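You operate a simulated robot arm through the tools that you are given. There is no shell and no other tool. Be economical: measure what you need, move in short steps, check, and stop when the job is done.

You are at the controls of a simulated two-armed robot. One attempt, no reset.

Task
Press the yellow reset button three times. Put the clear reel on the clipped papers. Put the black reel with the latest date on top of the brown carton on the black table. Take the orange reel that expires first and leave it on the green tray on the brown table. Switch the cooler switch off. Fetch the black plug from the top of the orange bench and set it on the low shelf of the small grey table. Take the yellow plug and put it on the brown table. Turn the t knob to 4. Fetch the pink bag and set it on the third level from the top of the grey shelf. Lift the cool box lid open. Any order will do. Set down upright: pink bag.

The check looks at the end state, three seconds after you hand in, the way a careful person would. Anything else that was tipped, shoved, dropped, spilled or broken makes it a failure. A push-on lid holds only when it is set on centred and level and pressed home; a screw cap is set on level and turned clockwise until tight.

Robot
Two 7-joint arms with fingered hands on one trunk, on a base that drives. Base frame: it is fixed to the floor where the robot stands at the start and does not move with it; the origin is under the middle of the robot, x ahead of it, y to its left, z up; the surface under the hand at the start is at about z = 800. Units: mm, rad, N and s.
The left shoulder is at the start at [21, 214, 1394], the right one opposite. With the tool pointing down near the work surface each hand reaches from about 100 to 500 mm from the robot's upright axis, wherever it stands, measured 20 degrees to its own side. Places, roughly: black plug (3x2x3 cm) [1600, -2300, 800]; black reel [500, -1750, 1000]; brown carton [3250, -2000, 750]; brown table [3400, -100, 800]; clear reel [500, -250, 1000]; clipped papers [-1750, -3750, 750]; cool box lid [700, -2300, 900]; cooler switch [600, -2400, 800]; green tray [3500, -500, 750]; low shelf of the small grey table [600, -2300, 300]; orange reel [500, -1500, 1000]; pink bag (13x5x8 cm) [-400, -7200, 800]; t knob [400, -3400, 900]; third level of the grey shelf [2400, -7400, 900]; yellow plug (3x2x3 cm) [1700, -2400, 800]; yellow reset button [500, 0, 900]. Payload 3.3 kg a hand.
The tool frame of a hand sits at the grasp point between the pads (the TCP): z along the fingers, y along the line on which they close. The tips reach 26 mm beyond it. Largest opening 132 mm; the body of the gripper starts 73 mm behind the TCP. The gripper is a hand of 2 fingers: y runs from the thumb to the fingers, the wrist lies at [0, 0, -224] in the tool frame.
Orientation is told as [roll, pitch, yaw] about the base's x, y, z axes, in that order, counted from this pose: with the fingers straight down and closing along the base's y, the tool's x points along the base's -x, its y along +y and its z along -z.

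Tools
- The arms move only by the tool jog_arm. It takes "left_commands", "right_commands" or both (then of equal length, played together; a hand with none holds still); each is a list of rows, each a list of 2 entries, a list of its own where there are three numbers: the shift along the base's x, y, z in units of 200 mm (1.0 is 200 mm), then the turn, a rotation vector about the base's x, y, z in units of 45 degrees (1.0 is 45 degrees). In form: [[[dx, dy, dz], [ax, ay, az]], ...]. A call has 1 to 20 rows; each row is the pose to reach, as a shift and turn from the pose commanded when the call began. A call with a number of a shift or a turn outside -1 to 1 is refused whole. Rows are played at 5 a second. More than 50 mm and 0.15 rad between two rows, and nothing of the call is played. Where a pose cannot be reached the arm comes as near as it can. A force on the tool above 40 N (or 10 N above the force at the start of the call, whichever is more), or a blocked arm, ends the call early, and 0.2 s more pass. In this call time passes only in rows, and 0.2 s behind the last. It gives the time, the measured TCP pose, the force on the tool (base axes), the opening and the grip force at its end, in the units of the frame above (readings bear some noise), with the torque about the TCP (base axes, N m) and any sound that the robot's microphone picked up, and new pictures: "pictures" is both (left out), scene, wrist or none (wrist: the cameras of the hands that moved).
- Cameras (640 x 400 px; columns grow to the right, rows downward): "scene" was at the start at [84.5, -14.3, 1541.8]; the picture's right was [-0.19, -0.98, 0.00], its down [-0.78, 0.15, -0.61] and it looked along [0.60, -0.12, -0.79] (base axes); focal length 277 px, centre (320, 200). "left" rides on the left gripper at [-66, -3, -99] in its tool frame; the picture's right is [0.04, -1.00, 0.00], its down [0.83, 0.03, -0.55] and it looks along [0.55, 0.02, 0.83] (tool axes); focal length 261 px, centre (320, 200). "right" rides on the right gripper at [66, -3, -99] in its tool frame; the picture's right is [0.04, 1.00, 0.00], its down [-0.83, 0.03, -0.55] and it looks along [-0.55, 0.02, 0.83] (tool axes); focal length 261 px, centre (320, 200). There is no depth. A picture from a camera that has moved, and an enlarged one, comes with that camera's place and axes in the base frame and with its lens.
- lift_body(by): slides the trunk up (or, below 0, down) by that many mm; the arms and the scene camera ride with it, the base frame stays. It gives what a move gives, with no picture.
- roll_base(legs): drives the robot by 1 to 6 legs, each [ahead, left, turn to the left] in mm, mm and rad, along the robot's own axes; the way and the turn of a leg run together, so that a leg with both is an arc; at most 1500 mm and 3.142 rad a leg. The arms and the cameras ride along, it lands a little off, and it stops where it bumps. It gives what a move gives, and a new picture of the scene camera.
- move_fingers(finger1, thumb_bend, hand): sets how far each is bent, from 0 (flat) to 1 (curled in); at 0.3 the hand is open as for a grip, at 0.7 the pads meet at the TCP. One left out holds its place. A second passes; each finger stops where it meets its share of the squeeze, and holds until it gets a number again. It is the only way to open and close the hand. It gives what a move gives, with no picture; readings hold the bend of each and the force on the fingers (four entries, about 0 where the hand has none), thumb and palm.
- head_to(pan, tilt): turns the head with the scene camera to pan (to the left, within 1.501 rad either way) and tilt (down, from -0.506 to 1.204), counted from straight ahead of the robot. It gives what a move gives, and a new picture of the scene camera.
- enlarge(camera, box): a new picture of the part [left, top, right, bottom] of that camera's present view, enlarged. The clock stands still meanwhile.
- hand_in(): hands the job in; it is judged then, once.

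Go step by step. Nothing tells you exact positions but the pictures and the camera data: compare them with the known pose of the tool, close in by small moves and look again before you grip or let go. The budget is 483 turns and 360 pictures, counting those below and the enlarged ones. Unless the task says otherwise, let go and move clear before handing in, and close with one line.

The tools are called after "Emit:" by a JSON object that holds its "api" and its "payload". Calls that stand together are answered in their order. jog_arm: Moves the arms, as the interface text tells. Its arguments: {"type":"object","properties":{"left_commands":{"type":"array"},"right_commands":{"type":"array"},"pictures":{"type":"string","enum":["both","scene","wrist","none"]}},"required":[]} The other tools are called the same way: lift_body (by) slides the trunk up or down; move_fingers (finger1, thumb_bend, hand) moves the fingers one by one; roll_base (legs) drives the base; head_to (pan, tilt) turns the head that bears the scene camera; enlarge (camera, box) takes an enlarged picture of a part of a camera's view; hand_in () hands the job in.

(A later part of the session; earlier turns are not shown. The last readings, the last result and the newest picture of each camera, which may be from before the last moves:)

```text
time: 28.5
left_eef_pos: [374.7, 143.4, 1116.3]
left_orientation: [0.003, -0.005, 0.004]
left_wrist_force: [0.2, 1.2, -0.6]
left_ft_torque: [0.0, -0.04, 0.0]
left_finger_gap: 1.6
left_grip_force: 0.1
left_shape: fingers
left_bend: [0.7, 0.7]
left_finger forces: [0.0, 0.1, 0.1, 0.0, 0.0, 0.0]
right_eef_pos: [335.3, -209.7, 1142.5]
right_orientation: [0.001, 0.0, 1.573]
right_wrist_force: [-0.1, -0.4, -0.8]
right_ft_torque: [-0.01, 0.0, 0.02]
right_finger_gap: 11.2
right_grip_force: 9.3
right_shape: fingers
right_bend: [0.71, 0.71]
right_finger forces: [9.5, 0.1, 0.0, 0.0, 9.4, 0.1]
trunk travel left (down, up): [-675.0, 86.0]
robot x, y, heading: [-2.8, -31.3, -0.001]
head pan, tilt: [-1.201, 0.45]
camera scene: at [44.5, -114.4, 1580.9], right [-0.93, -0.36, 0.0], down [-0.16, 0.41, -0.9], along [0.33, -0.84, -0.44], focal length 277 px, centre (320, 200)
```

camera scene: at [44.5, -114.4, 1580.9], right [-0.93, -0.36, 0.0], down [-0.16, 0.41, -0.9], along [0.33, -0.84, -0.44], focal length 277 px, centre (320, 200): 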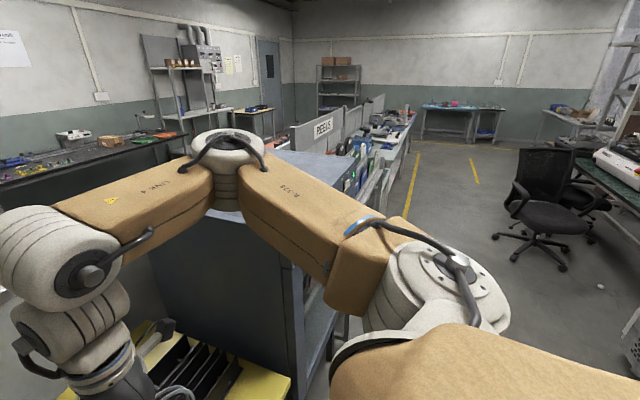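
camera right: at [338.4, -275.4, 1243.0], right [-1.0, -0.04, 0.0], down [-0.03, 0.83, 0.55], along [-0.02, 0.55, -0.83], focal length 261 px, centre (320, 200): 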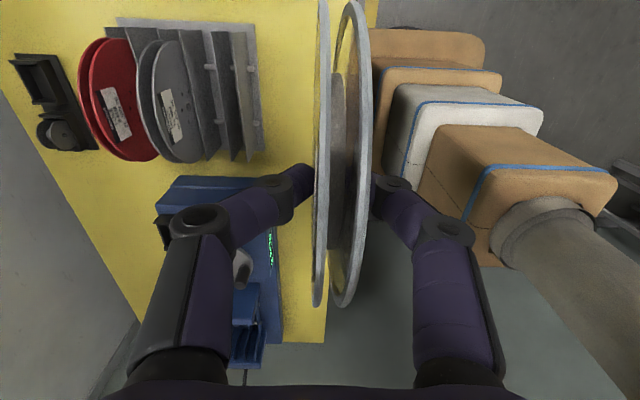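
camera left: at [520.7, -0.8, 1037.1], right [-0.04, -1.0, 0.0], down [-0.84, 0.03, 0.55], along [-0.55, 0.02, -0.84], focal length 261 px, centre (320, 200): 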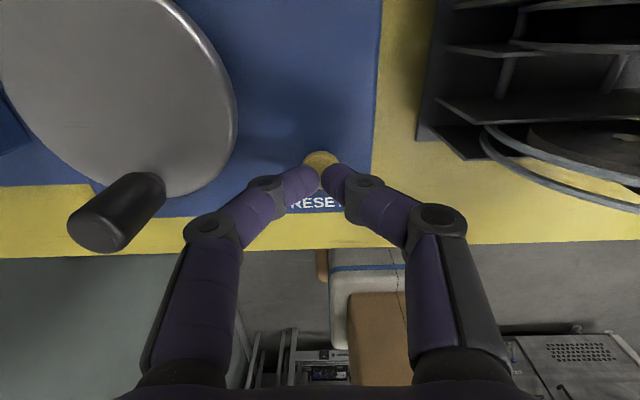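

The reel is now straight and firm at about 9 N. The aisle runs along -y, so I'll back away from the bench and turn right to look down the room.

Emit:
{"api": "roll_base", "payload": {"legs": [[-400, 0, 0], [0, 0, -1.57]]}}

Emit:
{"api": "head_to", "payload": {"pan": 0.0, "tilt": 0.35}}

Emit:
{"api": "head_to", "payload": {"pan": -0.9, "tilt": 0.4}}

```text
time: 34.9
left_eef_pos: [-232.6, -407.6, 1116.9]
left_orientation: [0.002, -0.006, -1.588]
left_wrist_force: [1.0, 0.4, -0.3]
left_ft_torque: [0.03, 0.0, 0.0]
left_finger_gap: 1.6
left_grip_force: 0.1
left_shape: fingers
left_bend: [0.7, 0.7]
left_finger forces: [0.1, 0.1, 0.0, 0.0, 0.0, 0.0]
right_eef_pos: [-584.9, -363.0, 1144.3]
right_orientation: [0.003, -0.001, -0.02]
right_wrist_force: [0.4, 0.5, -0.3]
right_ft_torque: [-0.03, 0.03, 0.02]
right_finger_gap: 11.0
right_grip_force: 8.8
right_shape: fingers
right_bend: [0.71, 0.71]
right_finger forces: [9.4, 0.0, 0.1, 0.0, 9.3, 0.0]
trunk travel left (down, up): [-675.0, 86.0]
robot x, y, heading: [-395.3, -30.0, -1.593]
head pan, tilt: [-1.201, 0.45]
camera scene: at [-482.4, -72.5, 1580.9], right [-0.34, 0.94, 0.0], down [0.41, 0.15, -0.9], along [-0.85, -0.31, -0.44], focal length 277 px, centre (320, 200)
```

scene: 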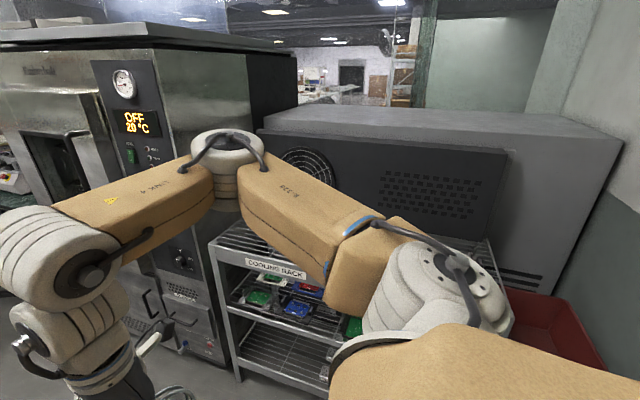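

```text
time: 36.3
left_eef_pos: [-231.4, -407.8, 1117.2]
left_orientation: [0.002, -0.005, -1.589]
left_wrist_force: [-0.1, -0.2, -0.6]
left_ft_torque: [0.02, 0.02, -0.01]
left_finger_gap: 1.7
left_grip_force: 0.1
left_shape: fingers
left_bend: [0.7, 0.7]
left_finger forces: [0.0, 0.0, 0.0, 0.1, 0.1, 0.0]
right_eef_pos: [-583.4, -363.5, 1144.6]
right_orientation: [0.003, 0.001, -0.02]
right_wrist_force: [-0.2, -0.4, -1.5]
right_ft_torque: [0.01, 0.0, 0.05]
right_finger_gap: 11.0
right_grip_force: 9.0
right_shape: fingers
right_bend: [0.71, 0.71]
right_finger forces: [9.3, 0.0, 0.0, 0.0, 9.3, 0.0]
trunk travel left (down, up): [-675.0, 86.0]
robot x, y, heading: [-395.0, -35.3, -1.586]
head pan, tilt: [0.0, 0.351]
camera scene: at [-397.9, -134.1, 1590.1], right [-1.0, 0.02, 0.0], down [0.01, 0.34, -0.94], along [-0.02, -0.94, -0.34], focal length 277 px, centre (320, 200)
```

scene: 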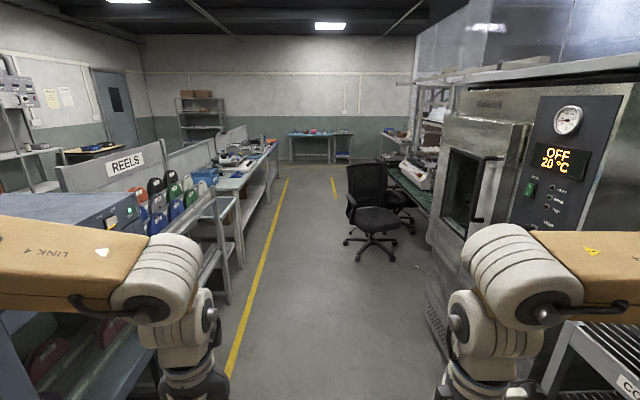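

```text
time: 37.5
left_eef_pos: [-232.0, -408.2, 1117.4]
left_orientation: [0.0, -0.006, -1.588]
left_wrist_force: [0.2, 0.2, 0.2]
left_ft_torque: [0.0, 0.01, -0.01]
left_finger_gap: 1.6
left_grip_force: 0.0
left_shape: fingers
left_bend: [0.7, 0.7]
left_finger forces: [0.1, 0.1, 0.0, 0.0, 0.0, 0.0]
right_eef_pos: [-584.5, -362.1, 1144.3]
right_orientation: [0.002, 0.001, -0.02]
right_wrist_force: [-0.2, 0.1, -0.3]
right_ft_torque: [0.03, 0.0, 0.03]
right_finger_gap: 10.9
right_grip_force: 9.3
right_shape: fingers
right_bend: [0.71, 0.71]
right_finger forces: [9.2, 0.0, 0.1, 0.0, 9.3, 0.1]
trunk travel left (down, up): [-675.0, 86.0]
robot x, y, heading: [-398.6, -28.6, -1.589]
head pan, tilt: [-0.901, 0.4]
camera scene: at [-469.6, -97.2, 1585.6], right [-0.61, 0.8, 0.0], down [0.31, 0.24, -0.92], along [-0.73, -0.56, -0.39], focal length 277 px, centre (320, 200)
```

scene: 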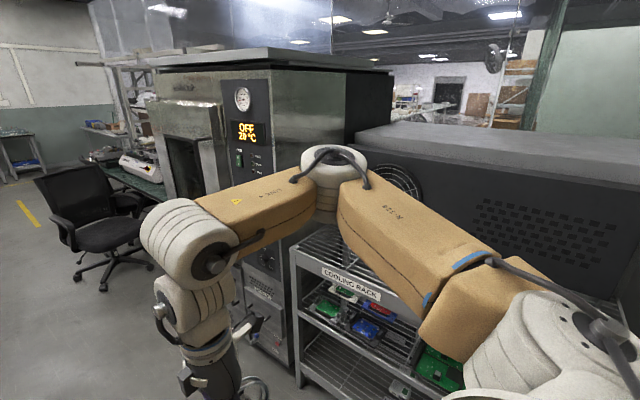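

The aisle is clear, with the REELS racks and benches on the left and the oven, chairs and green table on the right. I'll drive ahead 1500 mm and look both sides.

Emit:
{"api": "roll_base", "payload": {"legs": [[1500, 0, 0.016]]}}

Emit:
{"api": "head_to", "payload": {"pan": -0.6, "tilt": 0.45}}

Emit:
{"api": "head_to", "payload": {"pan": 1.0, "tilt": 0.55}}

```text
time: 44.9
left_eef_pos: [-222.6, -1896.1, 1117.7]
left_orientation: [0.0, -0.006, -1.555]
left_wrist_force: [0.2, -0.9, -0.4]
left_ft_torque: [-0.04, 0.01, 0.01]
left_finger_gap: 1.9
left_grip_force: 0.1
left_shape: fingers
left_bend: [0.7, 0.7]
left_finger forces: [0.0, 0.0, 0.0, 0.0, 0.0, 0.0]
right_eef_pos: [-577.9, -1861.5, 1143.6]
right_orientation: [0.001, 0.0, 0.015]
right_wrist_force: [-1.3, -0.4, -1.2]
right_ft_torque: [0.01, 0.01, -0.01]
right_finger_gap: 11.0
right_grip_force: 9.4
right_shape: fingers
right_bend: [0.71, 0.71]
right_finger forces: [9.3, 0.1, 0.0, 0.0, 9.3, 0.0]
trunk travel left (down, up): [-675.0, 86.0]
robot x, y, heading: [-398.7, -1523.7, -1.559]
head pan, tilt: [-0.901, 0.4]
camera scene: at [-471.5, -1592.9, 1585.6], right [-0.63, 0.77, 0.0], down [0.3, 0.25, -0.92], along [-0.71, -0.58, -0.39], focal length 277 px, centre (320, 200)
```

scene: 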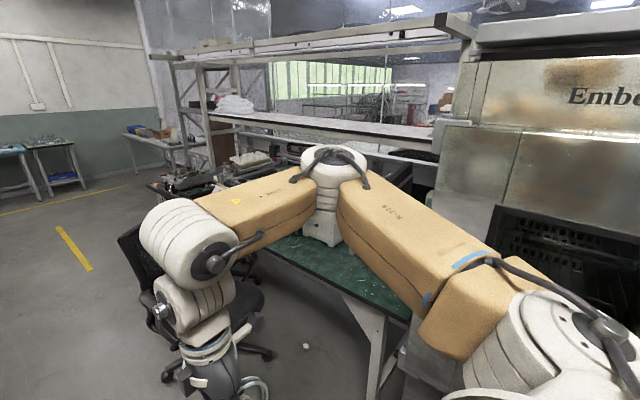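

```text
time: 45.7
left_eef_pos: [-221.7, -1895.2, 1117.7]
left_orientation: [0.001, -0.005, -1.555]
left_wrist_force: [0.7, 0.3, 0.9]
left_ft_torque: [-0.01, 0.01, 0.01]
left_finger_gap: 1.7
left_grip_force: 0.1
left_shape: fingers
left_bend: [0.7, 0.7]
left_finger forces: [0.0, 0.0, 0.1, 0.0, 0.0, 0.0]
right_eef_pos: [-577.5, -1860.9, 1144.2]
right_orientation: [0.001, -0.001, 0.014]
right_wrist_force: [0.0, -0.5, -0.5]
right_ft_torque: [-0.01, -0.01, -0.01]
right_finger_gap: 10.8
right_grip_force: 9.0
right_shape: fingers
right_bend: [0.71, 0.71]
right_finger forces: [9.3, 0.0, 0.0, 0.0, 9.3, 0.0]
trunk travel left (down, up): [-675.0, 86.0]
robot x, y, heading: [-398.6, -1523.8, -1.561]
head pan, tilt: [-0.6, 0.45]
camera scene: at [-450.7, -1610.4, 1580.9], right [-0.83, 0.55, 0.0], down [0.24, 0.36, -0.9], along [-0.5, -0.75, -0.44], focal length 277 px, centre (320, 200)
```

scene: 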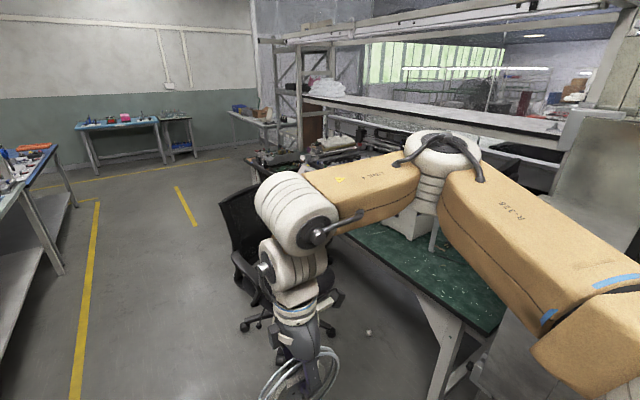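

```text
time: 47.3
left_eef_pos: [-223.2, -1894.1, 1117.6]
left_orientation: [0.001, -0.006, -1.555]
left_wrist_force: [0.7, 0.0, 0.1]
left_ft_torque: [0.0, 0.03, 0.01]
left_finger_gap: 1.8
left_grip_force: 0.0
left_shape: fingers
left_bend: [0.7, 0.7]
left_finger forces: [0.1, 0.0, 0.0, 0.1, 0.1, 0.1]
right_eef_pos: [-576.8, -1862.0, 1143.8]
right_orientation: [0.002, -0.002, 0.014]
right_wrist_force: [0.0, 0.0, -1.1]
right_ft_torque: [0.01, -0.01, -0.02]
right_finger_gap: 11.0
right_grip_force: 9.6
right_shape: fingers
right_bend: [0.71, 0.71]
right_finger forces: [9.4, 0.0, 0.1, 0.1, 9.4, 0.0]
trunk travel left (down, up): [-675.0, 86.0]
robot x, y, heading: [-398.0, -1523.6, -1.554]
head pan, tilt: [1.0, 0.55]
camera scene: at [-323.5, -1581.5, 1571.9], right [-0.53, -0.85, 0.0], down [-0.44, 0.28, -0.85], along [0.72, -0.45, -0.52], focal length 277 px, centre (320, 200)
```

scene: 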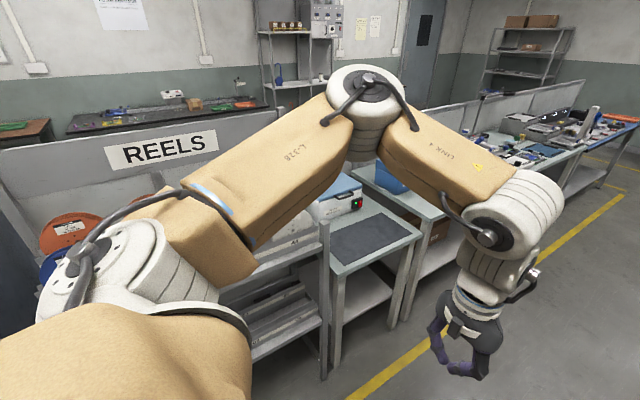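

I'll drive ahead another 1500 mm to pass the chairs, then look right for the clipped papers.

Emit:
{"api": "roll_base", "payload": {"legs": [[1450, 60, 0]]}}

Emit:
{"api": "head_to", "payload": {"pan": -1.3, "tilt": 0.45}}

Emit:
{"api": "head_to", "payload": {"pan": -0.5, "tilt": 0.5}}

```text
time: 54.3
left_eef_pos: [-142.5, -3298.2, 1117.0]
left_orientation: [0.001, -0.005, -1.554]
left_wrist_force: [0.5, -0.2, -0.1]
left_ft_torque: [0.01, 0.01, 0.03]
left_finger_gap: 1.6
left_grip_force: 0.0
left_shape: fingers
left_bend: [0.7, 0.7]
left_finger forces: [0.0, 0.1, 0.0, 0.0, 0.0, 0.0]
right_eef_pos: [-495.4, -3265.1, 1144.6]
right_orientation: [0.002, 0.001, 0.014]
right_wrist_force: [-0.1, -0.2, -1.4]
right_ft_torque: [0.03, 0.0, 0.01]
right_finger_gap: 10.9
right_grip_force: 9.5
right_shape: fingers
right_bend: [0.71, 0.71]
right_finger forces: [9.3, 0.1, 0.0, 0.0, 9.3, 0.1]
trunk travel left (down, up): [-675.0, 86.0]
robot x, y, heading: [-316.9, -2924.9, -1.559]
head pan, tilt: [1.0, 0.55]
camera scene: at [-242.3, -2985.2, 1571.8], right [-0.53, -0.85, 0.0], down [-0.44, 0.28, -0.85], along [0.72, -0.45, -0.52], focal length 277 px, centre (320, 200)
```

scene: 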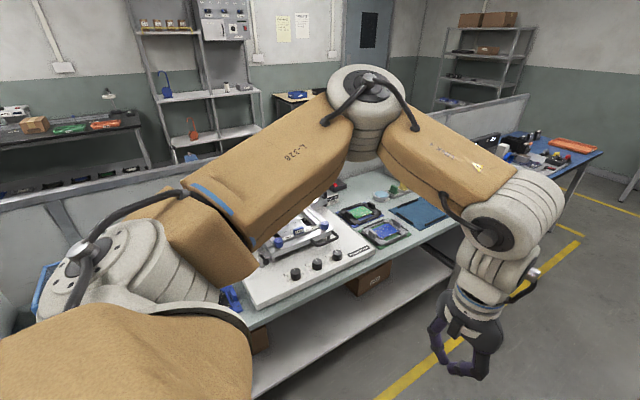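

```text
time: 56.5
left_eef_pos: [-142.2, -3298.9, 1117.3]
left_orientation: [0.0, -0.006, -1.555]
left_wrist_force: [-0.1, -0.4, 0.3]
left_ft_torque: [-0.03, -0.03, 0.0]
left_finger_gap: 1.7
left_grip_force: 0.1
left_shape: fingers
left_bend: [0.7, 0.7]
left_finger forces: [0.1, 0.0, 0.0, 0.1, 0.0, 0.0]
right_eef_pos: [-495.3, -3264.2, 1144.5]
right_orientation: [0.001, 0.0, 0.012]
right_wrist_force: [0.8, -0.1, -0.5]
right_ft_torque: [0.0, 0.0, -0.01]
right_finger_gap: 10.9
right_grip_force: 8.8
right_shape: fingers
right_bend: [0.71, 0.71]
right_finger forces: [9.3, 0.0, 0.0, 0.0, 9.3, 0.0]
trunk travel left (down, up): [-675.0, 86.0]
robot x, y, heading: [-320.3, -2926.9, -1.558]
head pan, tilt: [-1.3, 0.45]
camera scene: at [-406.7, -2963.4, 1580.9], right [-0.28, 0.96, 0.0], down [0.42, 0.12, -0.9], along [-0.86, -0.25, -0.44], focal length 277 px, centre (320, 200)
```

scene: 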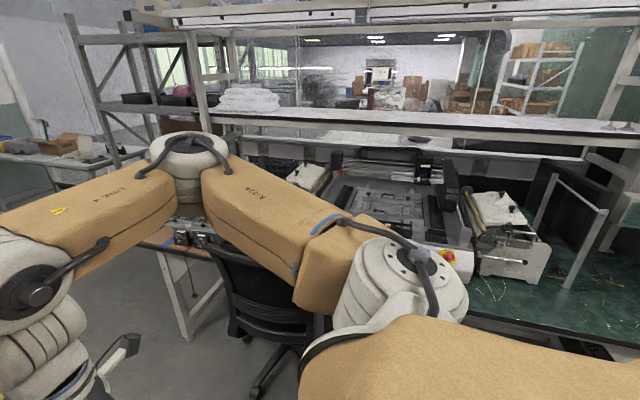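

```text
time: 57.6
left_eef_pos: [-140.8, -3298.1, 1118.2]
left_orientation: [0.003, -0.005, -1.557]
left_wrist_force: [0.8, 0.2, 0.6]
left_ft_torque: [0.0, 0.0, 0.01]
left_finger_gap: 1.7
left_grip_force: 0.0
left_shape: fingers
left_bend: [0.7, 0.7]
left_finger forces: [0.1, 0.1, 0.0, 0.0, 0.0, 0.0]
right_eef_pos: [-496.2, -3264.5, 1144.6]
right_orientation: [0.002, 0.001, 0.014]
right_wrist_force: [-0.3, -0.3, -1.2]
right_ft_torque: [-0.01, -0.03, 0.0]
right_finger_gap: 10.9
right_grip_force: 9.3
right_shape: fingers
right_bend: [0.71, 0.71]
right_finger forces: [9.2, 0.0, 0.0, 0.0, 9.3, 0.1]
trunk travel left (down, up): [-675.0, 86.0]
robot x, y, heading: [-321.8, -2926.4, -1.555]
head pan, tilt: [-0.499, 0.499]
camera scene: at [-361.0, -3018.0, 1576.4], right [-0.88, 0.47, 0.0], down [0.22, 0.42, -0.88], along [-0.41, -0.78, -0.48], focal length 277 px, centre (320, 200)
```

scene: 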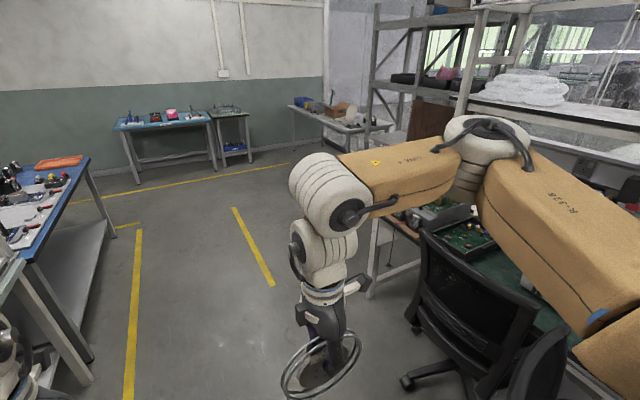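

The papers' table ends near y=-4130 with chairs on its aisle side. I'll go past the end and look back at it.

Emit:
{"api": "roll_base", "payload": {"legs": [[1450, 0, 0]]}}

Emit:
{"api": "head_to", "payload": {"pan": -1.5, "tilt": 0.5}}

```text
time: 64.9
left_eef_pos: [-140.0, -4767.5, 1118.2]
left_orientation: [0.002, -0.004, -1.573]
left_wrist_force: [-0.7, -0.4, 0.8]
left_ft_torque: [0.02, 0.01, 0.01]
left_finger_gap: 2.0
left_grip_force: 0.0
left_shape: fingers
left_bend: [0.7, 0.7]
left_finger forces: [0.0, 0.1, 0.0, 0.0, 0.0, 0.1]
right_eef_pos: [-493.9, -4729.1, 1145.3]
right_orientation: [0.002, 0.0, -0.004]
right_wrist_force: [-0.1, -0.1, -1.2]
right_ft_torque: [0.02, 0.03, 0.0]
right_finger_gap: 11.2
right_grip_force: 9.1
right_shape: fingers
right_bend: [0.71, 0.71]
right_finger forces: [9.3, 0.1, 0.0, 0.1, 9.3, 0.1]
trunk travel left (down, up): [-675.0, 86.0]
robot x, y, heading: [-308.2, -4393.8, -1.572]
head pan, tilt: [-0.499, 0.499]
camera scene: at [-354.4, -4484.1, 1576.4], right [-0.88, 0.48, 0.0], down [0.23, 0.42, -0.88], along [-0.42, -0.77, -0.48], focal length 277 px, centre (320, 200)
```

scene: 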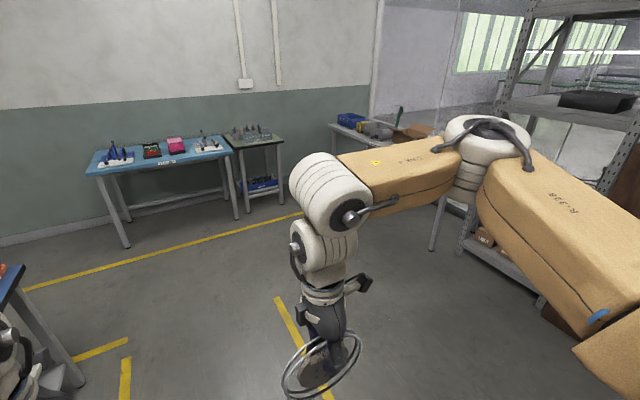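

```text
time: 66.2
left_eef_pos: [-140.6, -4767.0, 1118.1]
left_orientation: [0.002, -0.006, -1.572]
left_wrist_force: [0.7, 0.2, -0.7]
left_ft_torque: [0.01, 0.01, 0.04]
left_finger_gap: 1.8
left_grip_force: 0.1
left_shape: fingers
left_bend: [0.7, 0.7]
left_finger forces: [0.0, 0.0, 0.1, 0.0, 0.0, 0.0]
right_eef_pos: [-492.1, -4728.7, 1144.1]
right_orientation: [0.002, -0.001, -0.004]
right_wrist_force: [0.3, 0.8, -1.5]
right_ft_torque: [-0.03, 0.01, 0.0]
right_finger_gap: 11.0
right_grip_force: 9.5
right_shape: fingers
right_bend: [0.71, 0.71]
right_finger forces: [9.3, 0.1, 0.0, 0.0, 9.4, 0.0]
trunk travel left (down, up): [-675.0, 86.0]
robot x, y, heading: [-310.8, -4394.0, -1.577]
head pan, tilt: [-1.499, 0.499]
camera scene: at [-401.3, -4410.3, 1576.4], right [-0.07, 1.0, 0.0], down [0.48, 0.03, -0.88], along [-0.88, -0.06, -0.48], focal length 277 px, centre (320, 200)
```

scene: 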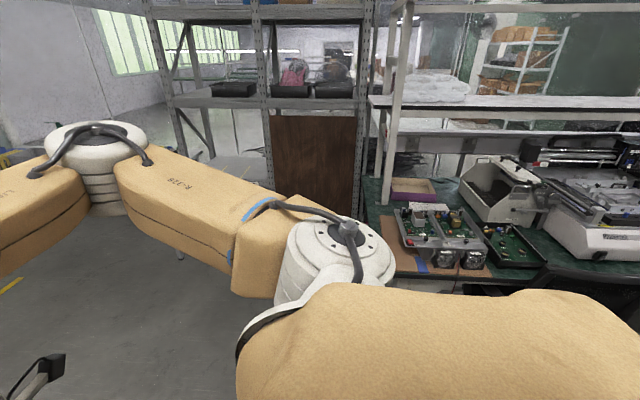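

I'll turn to face the table (-x) and look properly.

Emit:
{"api": "roll_base", "payload": {"legs": [[0, 0, -1.57]]}}

Emit:
{"api": "head_to", "payload": {"pan": -0.45, "tilt": 0.4}}

```text
time: 70.4
left_eef_pos: [-684.6, -4564.8, 1116.0]
left_orientation: [0.002, -0.005, 3.141]
left_wrist_force: [0.6, -0.6, 0.0]
left_ft_torque: [0.0, 0.02, -0.01]
left_finger_gap: 1.8
left_grip_force: 0.1
left_shape: fingers
left_bend: [0.7, 0.7]
left_finger forces: [0.0, 0.0, 0.1, 0.1, 0.1, 0.0]
right_eef_pos: [-644.8, -4209.7, 1144.5]
right_orientation: [0.002, 0.0, -1.574]
right_wrist_force: [0.3, -0.3, -0.7]
right_ft_torque: [0.0, -0.03, -0.02]
right_finger_gap: 10.7
right_grip_force: 9.1
right_shape: fingers
right_bend: [0.71, 0.71]
right_finger forces: [9.1, 0.0, 0.1, 0.0, 9.1, 0.0]
trunk travel left (down, up): [-675.0, 86.0]
robot x, y, heading: [-312.0, -4394.1, 3.135]
head pan, tilt: [-1.499, 0.499]
camera scene: at [-327.4, -4302.3, 1576.4], right [1.0, 0.07, 0.0], down [0.03, -0.48, -0.88], along [-0.06, 0.88, -0.48], focal length 277 px, centre (320, 200)
```

scene: 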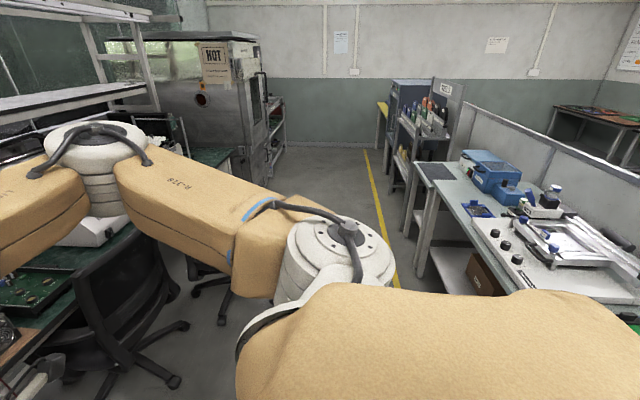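

```text
time: 71.7
left_eef_pos: [-686.1, -4563.5, 1117.6]
left_orientation: [0.0, -0.004, 3.139]
left_wrist_force: [-0.1, 1.1, -0.4]
left_ft_torque: [0.04, 0.0, -0.01]
left_finger_gap: 1.6
left_grip_force: 0.0
left_shape: fingers
left_bend: [0.7, 0.7]
left_finger forces: [0.1, 0.0, 0.0, 0.0, 0.0, 0.0]
right_eef_pos: [-646.2, -4209.9, 1144.4]
right_orientation: [0.001, 0.0, -1.575]
right_wrist_force: [-0.6, 0.2, -1.0]
right_ft_torque: [-0.01, 0.0, 0.01]
right_finger_gap: 11.0
right_grip_force: 8.9
right_shape: fingers
right_bend: [0.71, 0.71]
right_finger forces: [9.2, 0.1, 0.0, 0.0, 9.2, 0.0]
trunk travel left (down, up): [-675.0, 86.0]
robot x, y, heading: [-312.7, -4392.0, 3.139]
head pan, tilt: [-0.45, 0.4]
camera scene: at [-404.5, -4352.5, 1585.6], right [0.44, 0.9, 0.0], down [0.35, -0.17, -0.92], along [-0.83, 0.4, -0.39], focal length 277 px, centre (320, 200)
```

scene: 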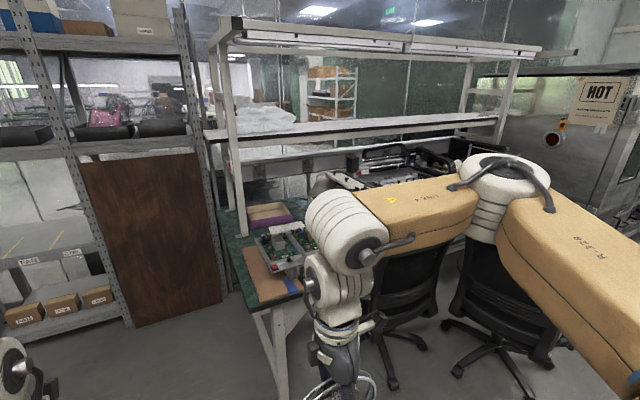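

Emit:
{"api": "enlarge", "payload": {"camera": "scene", "box": [200, 130, 480, 330]}}

```text
2.00 times, centred on (340, 230) of scene
camera zoom: at [-404.5, -4352.5, 1585.6], right [0.44, 0.9, 0.0], down [0.35, -0.17, -0.92], along [-0.83, 0.4, -0.39], focal length 555 px, centre (280, 140)
```

zoom: 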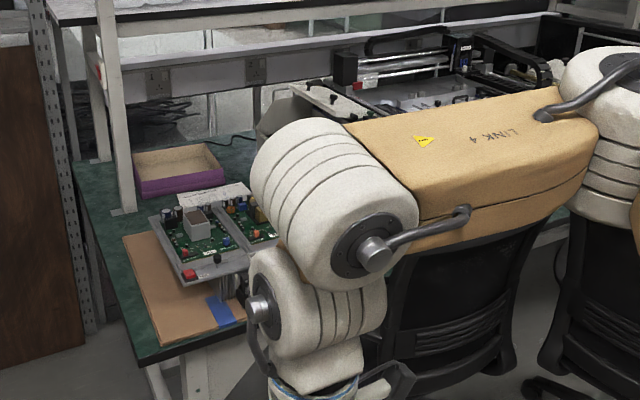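

The arm blocks the view of the papers, which should be near (-1800, -3800) behind the circuit boards. I'll raise the trunk, get closer and look again.

Emit:
{"api": "lift_body", "payload": {"by": 80}}

Emit:
{"api": "roll_base", "payload": {"legs": [[650, 250, 0]]}}

Emit:
{"api": "head_to", "payload": {"pan": -0.75, "tilt": 0.5}}

```text
time: 72.8
left_eef_pos: [-685.6, -4564.8, 1196.9]
left_orientation: [0.001, -0.004, 3.14]
left_wrist_force: [0.3, -0.2, -0.4]
left_ft_torque: [0.02, 0.02, 0.01]
left_finger_gap: 1.6
left_grip_force: 0.0
left_shape: fingers
left_bend: [0.7, 0.7]
left_finger forces: [0.0, 0.0, 0.0, 0.0, 0.0, 0.0]
right_eef_pos: [-645.6, -4210.6, 1222.6]
right_orientation: [0.002, -0.001, -1.575]
right_wrist_force: [-0.5, -0.8, -0.5]
right_ft_torque: [-0.02, -0.02, 0.01]
right_finger_gap: 10.8
right_grip_force: 9.0
right_shape: fingers
right_bend: [0.71, 0.71]
right_finger forces: [9.2, 0.1, 0.0, 0.0, 9.3, 0.1]
trunk travel left (down, up): [-755.0, 6.0]
robot x, y, heading: [-313.0, -4394.8, 3.14]
head pan, tilt: [-0.45, 0.4]
```

```text
time: 76.6
left_eef_pos: [-1320.8, -4812.9, 1197.3]
left_orientation: [0.002, -0.005, 3.14]
left_wrist_force: [0.3, 1.0, 0.1]
left_ft_torque: [-0.02, 0.0, -0.01]
left_finger_gap: 1.7
left_grip_force: 0.1
left_shape: fingers
left_bend: [0.7, 0.7]
left_finger forces: [0.1, 0.0, 0.0, 0.0, 0.0, 0.0]
right_eef_pos: [-1282.9, -4460.0, 1223.9]
right_orientation: [0.002, 0.0, -1.574]
right_wrist_force: [-0.6, 1.5, -0.5]
right_ft_torque: [-0.02, -0.02, 0.0]
right_finger_gap: 10.8
right_grip_force: 9.4
right_shape: fingers
right_bend: [0.71, 0.71]
right_finger forces: [9.2, 0.0, 0.0, 0.0, 9.2, 0.0]
trunk travel left (down, up): [-755.0, 6.0]
robot x, y, heading: [-946.7, -4644.8, 3.137]
head pan, tilt: [-0.45, 0.4]
camera scene: at [-1040.2, -4601.7, 1665.6], right [0.44, 0.9, 0.0], down [0.35, -0.17, -0.92], along [-0.83, 0.4, -0.39], focal length 277 px, centre (320, 200)
```

scene: 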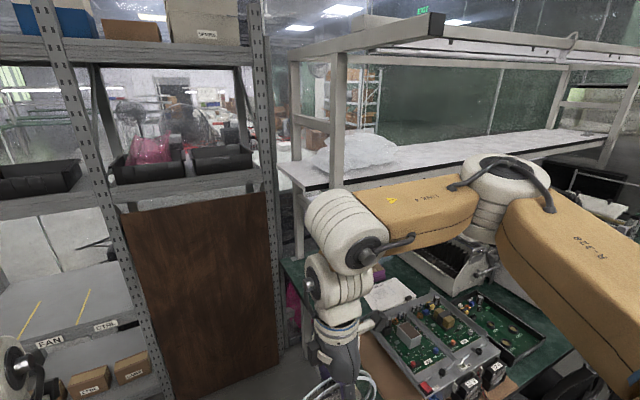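

```text
time: 77.4
left_eef_pos: [-1320.8, -4814.1, 1197.0]
left_orientation: [0.001, -0.006, 3.139]
left_wrist_force: [1.0, -0.2, 0.3]
left_ft_torque: [0.02, -0.01, 0.02]
left_finger_gap: 1.6
left_grip_force: 0.0
left_shape: fingers
left_bend: [0.7, 0.7]
left_finger forces: [0.0, 0.0, 0.1, 0.0, 0.1, 0.1]
right_eef_pos: [-1281.6, -4459.3, 1224.2]
right_orientation: [-0.001, 0.003, -1.574]
right_wrist_force: [0.1, -0.4, -0.7]
right_ft_torque: [0.0, 0.0, 0.02]
right_finger_gap: 10.9
right_grip_force: 9.2
right_shape: fingers
right_bend: [0.71, 0.71]
right_finger forces: [9.2, 0.1, 0.0, 0.0, 9.2, 0.0]
trunk travel left (down, up): [-755.0, 6.0]
robot x, y, heading: [-947.6, -4644.4, 3.142]
head pan, tilt: [-0.75, 0.499]
camera scene: at [-1022.8, -4580.0, 1656.5], right [0.68, 0.73, 0.0], down [0.35, -0.33, -0.88], along [-0.64, 0.6, -0.48], focal length 277 px, centre (320, 200)
```

scene: 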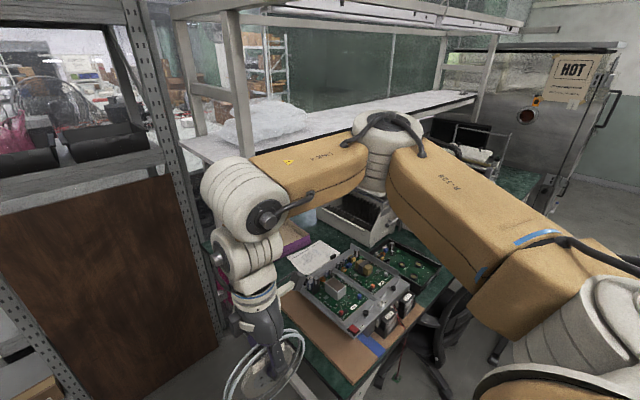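

White papers are visible just behind the board fixture. I'll enlarge them.

Emit:
{"api": "enlarge", "payload": {"camera": "scene", "box": [230, 200, 470, 350]}}

```text
2.67 times, centred on (350, 275) of scene
camera zoom: at [-1022.8, -4580.0, 1656.5], right [0.68, 0.73, 0.0], down [0.35, -0.33, -0.88], along [-0.64, 0.6, -0.48], focal length 740 px, centre (240, 0)
```

zoom: 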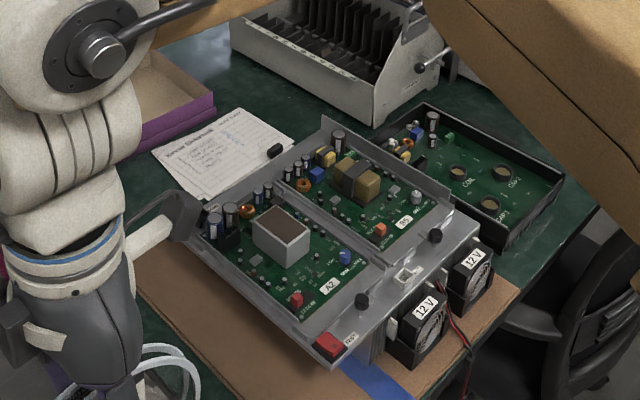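

The papers cover roughly x -1905..-1735, y -3990..-3760, with the board fixture just on the +x side. I'll approach from the open table end: turn to about 122° heading and sidestep, after pulling the left hand in.

Emit:
{"api": "jog_arm", "payload": {"left_commands": [[[0.2, 0.0, 0], [0, 0, 0]], [[0.4, 0.0, 0.0], [0, 0, 0]], [[0.6, 0.05, 0.0], [0, 0, 0]]], "pictures": "none"}}

Emit:
{"api": "roll_base", "payload": {"legs": [[0, 0, -1.01]]}}

Emit:
{"api": "head_to", "payload": {"pan": 0.9, "tilt": 0.5}}

Emit:
{"api": "head_to", "payload": {"pan": 0.25, "tilt": 0.5}}

```text
time: 78.2
left_eef_pos: [-1199.9, -4804.7, 1199.9]
left_orientation: [0.005, -0.005, 3.14]
left_wrist_force: [-0.5, 0.0, 0.2]
left_ft_torque: [0.01, -0.01, 0.02]
left_finger_gap: 1.8
left_grip_force: 0.1
left_shape: fingers
left_bend: [0.7, 0.7]
left_finger forces: [0.1, 0.0, 0.1, 0.0, 0.0, 0.0]
right_eef_pos: [-1281.8, -4459.0, 1224.0]
right_orientation: [0.001, -0.001, -1.575]
right_wrist_force: [-0.7, 0.5, -1.2]
right_ft_torque: [-0.05, 0.01, 0.03]
right_finger_gap: 10.8
right_grip_force: 9.2
right_shape: fingers
right_bend: [0.71, 0.71]
right_finger forces: [9.2, 0.0, 0.0, 0.0, 9.2, 0.0]
trunk travel left (down, up): [-755.0, 6.0]
robot x, y, heading: [-944.5, -4644.0, 3.136]
head pan, tilt: [-0.75, 0.499]
```

```text
time: 81.2
left_eef_pos: [-1218.3, -4511.8, 1199.2]
left_orientation: [0.002, -0.004, 2.125]
left_wrist_force: [-0.4, -0.1, 0.0]
left_ft_torque: [0.02, -0.05, 0.01]
left_finger_gap: 1.7
left_grip_force: 0.1
left_shape: fingers
left_bend: [0.7, 0.7]
left_finger forces: [0.0, 0.0, 0.0, 0.1, 0.0, 0.0]
right_eef_pos: [-967.4, -4261.4, 1224.6]
right_orientation: [0.0, -0.001, -2.588]
right_wrist_force: [0.8, 0.3, -0.6]
right_ft_torque: [0.03, 0.0, -0.01]
right_finger_gap: 10.9
right_grip_force: 9.4
right_shape: fingers
right_bend: [0.71, 0.71]
right_finger forces: [9.1, 0.1, 0.0, 0.1, 9.0, 0.1]
trunk travel left (down, up): [-755.0, 6.0]
robot x, y, heading: [-947.9, -4645.6, 2.129]
head pan, tilt: [-0.75, 0.499]
camera scene: at [-933.6, -4544.3, 1656.5], right [0.98, -0.2, 0.0], down [-0.09, -0.47, -0.88], along [0.17, 0.86, -0.48], focal length 277 px, centre (320, 200)
```

scene: 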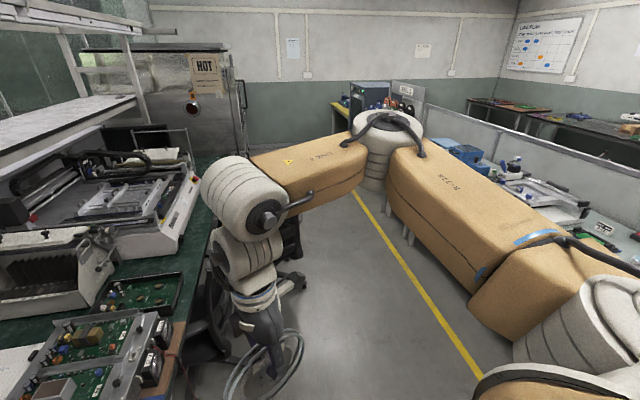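

```text
time: 82.9
left_eef_pos: [-1218.9, -4510.7, 1199.5]
left_orientation: [0.002, -0.004, 2.124]
left_wrist_force: [-0.3, 0.1, 0.0]
left_ft_torque: [-0.05, -0.01, 0.02]
left_finger_gap: 1.5
left_grip_force: 0.1
left_shape: fingers
left_bend: [0.7, 0.7]
left_finger forces: [0.0, 0.1, 0.0, 0.1, 0.1, 0.1]
right_eef_pos: [-967.1, -4261.0, 1223.7]
right_orientation: [0.0, 0.001, -2.589]
right_wrist_force: [-0.4, -0.4, 0.4]
right_ft_torque: [0.0, -0.01, -0.02]
right_finger_gap: 10.6
right_grip_force: 9.5
right_shape: fingers
right_bend: [0.71, 0.71]
right_finger forces: [9.1, 0.0, 0.0, 0.0, 9.1, 0.1]
trunk travel left (down, up): [-755.0, 6.0]
robot x, y, heading: [-945.0, -4642.7, 2.118]
head pan, tilt: [0.901, 0.499]
camera scene: at [-1042.0, -4622.7, 1656.5], right [0.12, 0.99, 0.0], down [0.48, -0.06, -0.88], along [-0.87, 0.1, -0.48], focal length 277 px, centre (320, 200)
```

scene: 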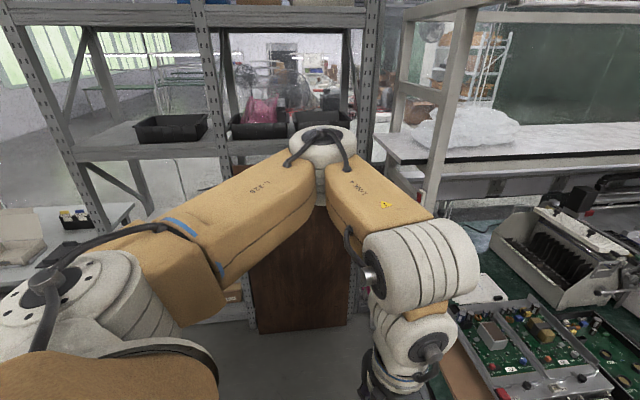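

```text
time: 83.9
left_eef_pos: [-1218.4, -4511.1, 1198.8]
left_orientation: [0.002, -0.005, 2.124]
left_wrist_force: [0.1, -0.6, -0.5]
left_ft_torque: [0.02, 0.02, 0.02]
left_finger_gap: 1.9
left_grip_force: 0.1
left_shape: fingers
left_bend: [0.7, 0.7]
left_finger forces: [0.0, 0.0, 0.0, 0.0, 0.0, 0.0]
right_eef_pos: [-966.5, -4262.3, 1223.4]
right_orientation: [0.001, 0.0, -2.589]
right_wrist_force: [-0.5, -0.3, -0.2]
right_ft_torque: [-0.02, -0.01, -0.01]
right_finger_gap: 10.6
right_grip_force: 9.0
right_shape: fingers
right_bend: [0.71, 0.71]
right_finger forces: [9.2, 0.0, 0.0, 0.0, 9.1, 0.0]
trunk travel left (down, up): [-755.0, 6.0]
robot x, y, heading: [-943.7, -4644.1, 2.123]
head pan, tilt: [0.25, 0.499]
camera scene: at [-1017.1, -4570.3, 1656.5], right [0.7, 0.72, 0.0], down [0.34, -0.33, -0.88], along [-0.63, 0.61, -0.48], focal length 277 px, centre (320, 200)
```

scene: 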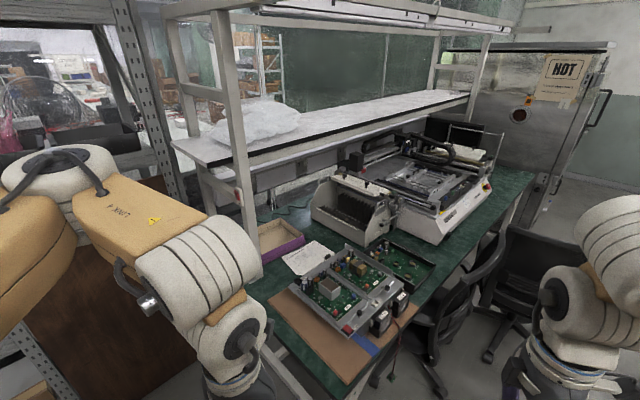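

A clear view of the end of the table now. I'll enlarge it.

Emit:
{"api": "enlarge", "payload": {"camera": "scene", "box": [220, 170, 440, 390]}}

```text
1.82 times, centred on (330, 280) of scene
camera zoom: at [-1017.1, -4570.3, 1656.5], right [0.7, 0.72, 0.0], down [0.34, -0.33, -0.88], along [-0.63, 0.61, -0.48], focal length 504 px, centre (302, 54)
```

zoom: 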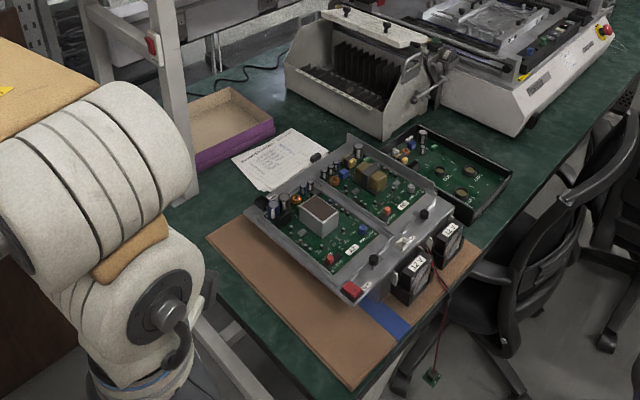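

Papers centre is about (-1837, -3868), and the fixture's edge is at x≈-1690. I'll sidestep in two stages while checking clearance of the left elbow to the shelf.

Emit:
{"api": "roll_base", "payload": {"legs": [[380, 370, 0]]}}

Emit:
{"api": "head_to", "payload": {"pan": 1.0, "tilt": 0.4}}

```text
time: 87.0
left_eef_pos: [-1735.6, -4384.5, 1199.4]
left_orientation: [0.002, -0.005, 2.133]
left_wrist_force: [0.8, 0.2, -0.5]
left_ft_torque: [0.02, -0.03, 0.03]
left_finger_gap: 1.5
left_grip_force: 0.2
left_shape: fingers
left_bend: [0.7, 0.7]
left_finger forces: [0.1, 0.1, 0.1, 0.0, 0.0, 0.0]
right_eef_pos: [-1485.9, -4131.7, 1223.9]
right_orientation: [0.001, -0.001, -2.582]
right_wrist_force: [-0.1, 0.1, -1.7]
right_ft_torque: [0.02, -0.01, 0.03]
right_finger_gap: 10.6
right_grip_force: 9.8
right_shape: fingers
right_bend: [0.71, 0.71]
right_finger forces: [9.1, 0.0, 0.1, 0.0, 9.1, 0.1]
trunk travel left (down, up): [-755.0, 6.0]
robot x, y, heading: [-1461.8, -4512.4, 2.134]
head pan, tilt: [0.25, 0.499]
camera scene: at [-1534.0, -4440.9, 1656.5], right [0.69, 0.72, 0.0], down [0.35, -0.33, -0.88], along [-0.64, 0.61, -0.48], focal length 277 px, centre (320, 200)
```

scene: 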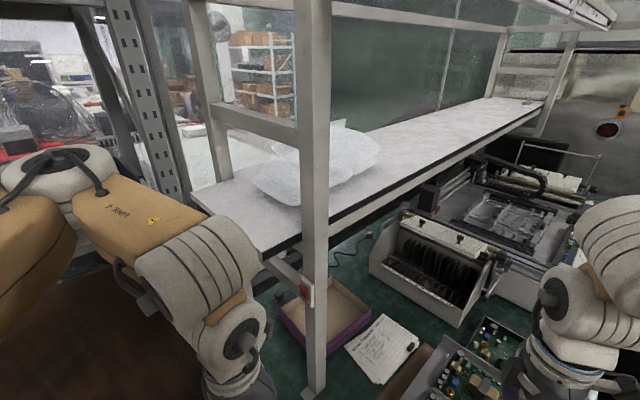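

```text
time: 88.1
left_eef_pos: [-1734.2, -4384.5, 1199.5]
left_orientation: [0.001, -0.005, 2.134]
left_wrist_force: [-0.5, 0.3, 0.2]
left_ft_torque: [-0.01, -0.02, -0.02]
left_finger_gap: 1.8
left_grip_force: 0.2
left_shape: fingers
left_bend: [0.7, 0.7]
left_finger forces: [0.1, 0.1, 0.1, 0.0, 0.0, 0.1]
right_eef_pos: [-1486.5, -4131.7, 1224.1]
right_orientation: [0.001, -0.001, -2.582]
right_wrist_force: [0.7, -0.1, -1.4]
right_ft_torque: [0.0, -0.01, 0.02]
right_finger_gap: 10.5
right_grip_force: 9.5
right_shape: fingers
right_bend: [0.71, 0.71]
right_finger forces: [9.1, 0.0, 0.1, 0.1, 9.0, 0.1]
trunk travel left (down, up): [-755.0, 6.0]
robot x, y, heading: [-1465.2, -4508.5, 2.133]
head pan, tilt: [1.0, 0.4]
camera scene: at [-1560.6, -4502.6, 1665.6], right [0.01, 1.0, 0.0], down [0.39, 0.0, -0.92], along [-0.92, 0.01, -0.39], focal length 277 px, centre (320, 200)
```

scene: 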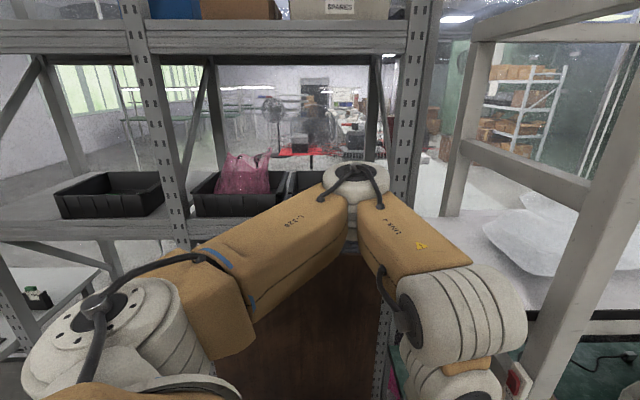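

I'll shift a bit more and turn to about 140° heading so the right shoulder faces the target, then yaw the right hand.

Emit:
{"api": "roll_base", "payload": {"legs": [[30, 76, 0.31]]}}

Emit:
{"api": "jog_arm", "payload": {"right_commands": [[[0, 0, 0], [0, 0, -0.18]], [[0, 0, 0], [0, 0, -0.36]], [[0, 0, 0], [0, 0, -0.54]], [[0, 0, 0], [0, 0, -0.71]]], "pictures": "none"}}

Emit:
{"api": "head_to", "payload": {"pan": -0.2, "tilt": 0.75}}

```text
time: 89.5
left_eef_pos: [-1839.3, -4502.1, 1200.0]
left_orientation: [0.001, -0.005, 2.443]
left_wrist_force: [0.1, 0.5, -0.3]
left_ft_torque: [0.04, -0.01, 0.04]
left_finger_gap: 1.7
left_grip_force: 0.2
left_shape: fingers
left_bend: [0.7, 0.7]
left_finger forces: [0.1, 0.0, 0.0, 0.0, 0.0, 0.0]
right_eef_pos: [-1680.2, -4184.6, 1224.5]
right_orientation: [0.002, -0.001, -2.271]
right_wrist_force: [0.0, 0.1, -0.8]
right_ft_torque: [0.01, 0.01, -0.01]
right_finger_gap: 10.8
right_grip_force: 8.7
right_shape: fingers
right_bend: [0.71, 0.71]
right_finger forces: [9.2, 0.0, 0.0, 0.0, 9.1, 0.1]
trunk travel left (down, up): [-755.0, 6.0]
robot x, y, heading: [-1541.3, -4537.3, 2.441]
head pan, tilt: [1.0, 0.4]
camera scene: at [-1636.6, -4560.7, 1665.6], right [-0.29, 0.96, 0.0], down [0.37, 0.11, -0.92], along [-0.88, -0.27, -0.39], focal length 277 px, centre (320, 200)
```

scene: 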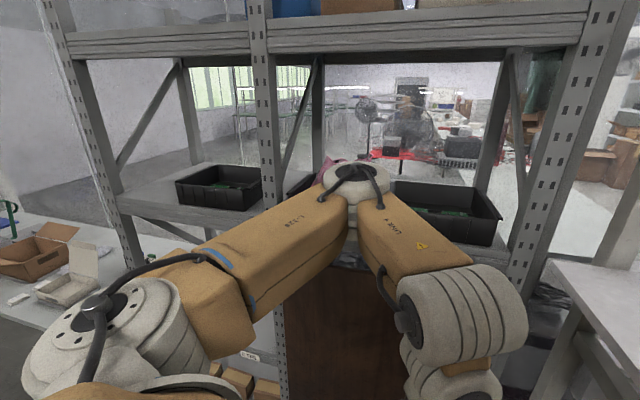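

```text
time: 90.5
left_eef_pos: [-1839.6, -4501.0, 1201.3]
left_orientation: [0.0, -0.006, 2.441]
left_wrist_force: [0.9, 0.3, -0.3]
left_ft_torque: [-0.03, 0.0, -0.01]
left_finger_gap: 1.8
left_grip_force: 0.0
left_shape: fingers
left_bend: [0.7, 0.7]
left_finger forces: [0.1, 0.0, 0.1, 0.1, 0.0, 0.1]
right_eef_pos: [-1679.2, -4185.2, 1223.4]
right_orientation: [0.003, 0.0, -2.831]
right_wrist_force: [0.2, 0.2, -1.0]
right_ft_torque: [0.0, 0.02, -0.01]
right_finger_gap: 10.8
right_grip_force: 8.8
right_shape: fingers
right_bend: [0.71, 0.71]
right_finger forces: [9.1, 0.1, 0.0, 0.0, 9.1, 0.0]
trunk travel left (down, up): [-755.0, 6.0]
robot x, y, heading: [-1539.1, -4541.0, 2.44]
head pan, tilt: [1.0, 0.4]
```

```text
time: 91.9
left_eef_pos: [-1838.1, -4500.6, 1199.8]
left_orientation: [0.0, -0.006, 2.442]
left_wrist_force: [0.7, -0.5, 0.0]
left_ft_torque: [-0.02, 0.0, -0.02]
left_finger_gap: 1.7
left_grip_force: 0.0
left_shape: fingers
left_bend: [0.7, 0.7]
left_finger forces: [0.0, 0.0, 0.0, 0.0, 0.0, 0.1]
right_eef_pos: [-1679.3, -4184.8, 1223.1]
right_orientation: [0.001, 0.001, -2.827]
right_wrist_force: [0.6, 0.2, -0.7]
right_ft_torque: [-0.05, 0.03, -0.01]
right_finger_gap: 10.5
right_grip_force: 9.2
right_shape: fingers
right_bend: [0.71, 0.71]
right_finger forces: [9.1, 0.0, 0.1, 0.0, 9.1, 0.0]
trunk travel left (down, up): [-755.0, 6.0]
robot x, y, heading: [-1538.5, -4540.4, 2.443]
head pan, tilt: [-0.201, 0.75]
camera scene: at [-1599.2, -4468.2, 1634.6], right [0.78, 0.62, 0.0], down [0.42, -0.53, -0.73], along [-0.45, 0.57, -0.68], focal length 277 px, centre (320, 200)
```

scene: 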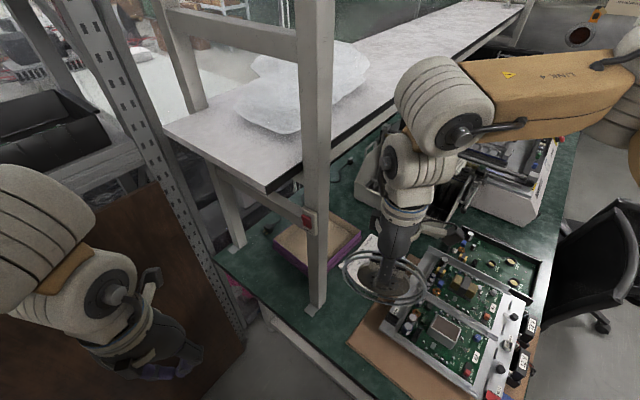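

Now pitch the right hand up by 45° so the reel leans towards flat.

Emit:
{"api": "jog_arm", "payload": {"right_commands": [[[0, 0, 0], [0.17, 0.055, 0]], [[0, 0, 0], [0.34, 0.11, 0]], [[0, 0, 0], [0.51, 0.166, 0]], [[0, 0, 0], [0.68, 0.221, 0]], [[0, 0, 0], [0.85, 0.276, 0]], [[0, 0, 0], [0.951, 0.309, 0]]], "pictures": "both"}}

```text
time: 93.3
left_eef_pos: [-1839.2, -4499.1, 1199.4]
left_orientation: [0.005, -0.006, 2.442]
left_wrist_force: [-0.7, 0.6, 0.9]
left_ft_torque: [0.0, 0.0, 0.0]
left_finger_gap: 1.7
left_grip_force: 0.0
left_shape: fingers
left_bend: [0.7, 0.7]
left_finger forces: [0.1, 0.0, 0.0, 0.1, 0.1, 0.0]
right_eef_pos: [-1676.3, -4170.0, 1229.7]
right_orientation: [-0.762, -0.042, -2.905]
right_wrist_force: [0.2, 0.1, -1.5]
right_ft_torque: [-0.05, 0.02, 0.02]
right_finger_gap: 10.9
right_grip_force: 9.0
right_shape: fingers
right_bend: [0.71, 0.71]
right_finger forces: [9.5, 0.0, 0.0, 0.0, 8.8, 0.0]
trunk travel left (down, up): [-755.0, 6.0]
robot x, y, heading: [-1538.9, -4537.8, 2.443]
head pan, tilt: [-0.201, 0.75]
camera scene: at [-1598.8, -4466.9, 1634.5], right [0.78, 0.62, 0.0], down [0.42, -0.54, -0.73], along [-0.45, 0.57, -0.68], focal length 277 px, centre (320, 200)
camera right: at [-1594.3, -4217.4, 1299.5], right [0.18, -0.7, -0.69], down [-0.7, -0.59, 0.41], along [-0.69, 0.41, -0.6], focal length 261 px, centre (320, 200)
```

scene: 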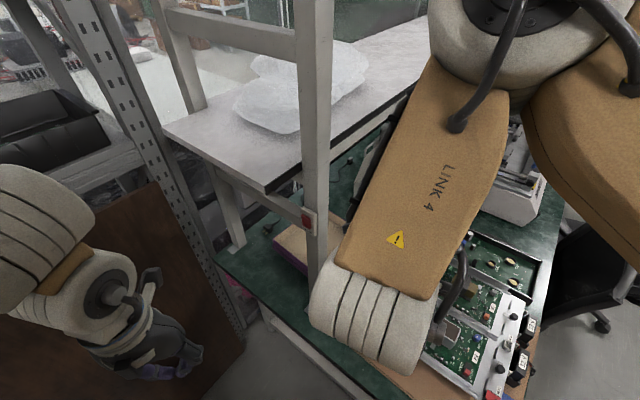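
right: 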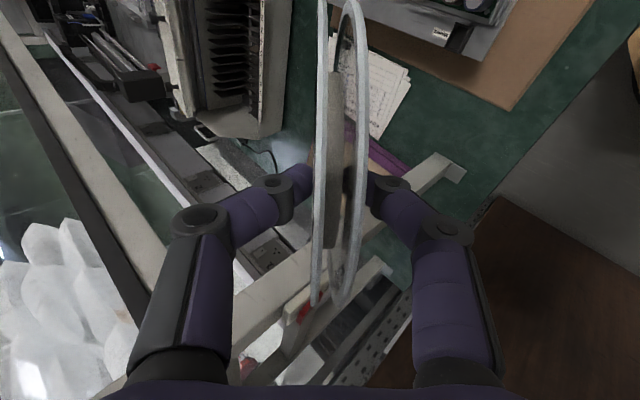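

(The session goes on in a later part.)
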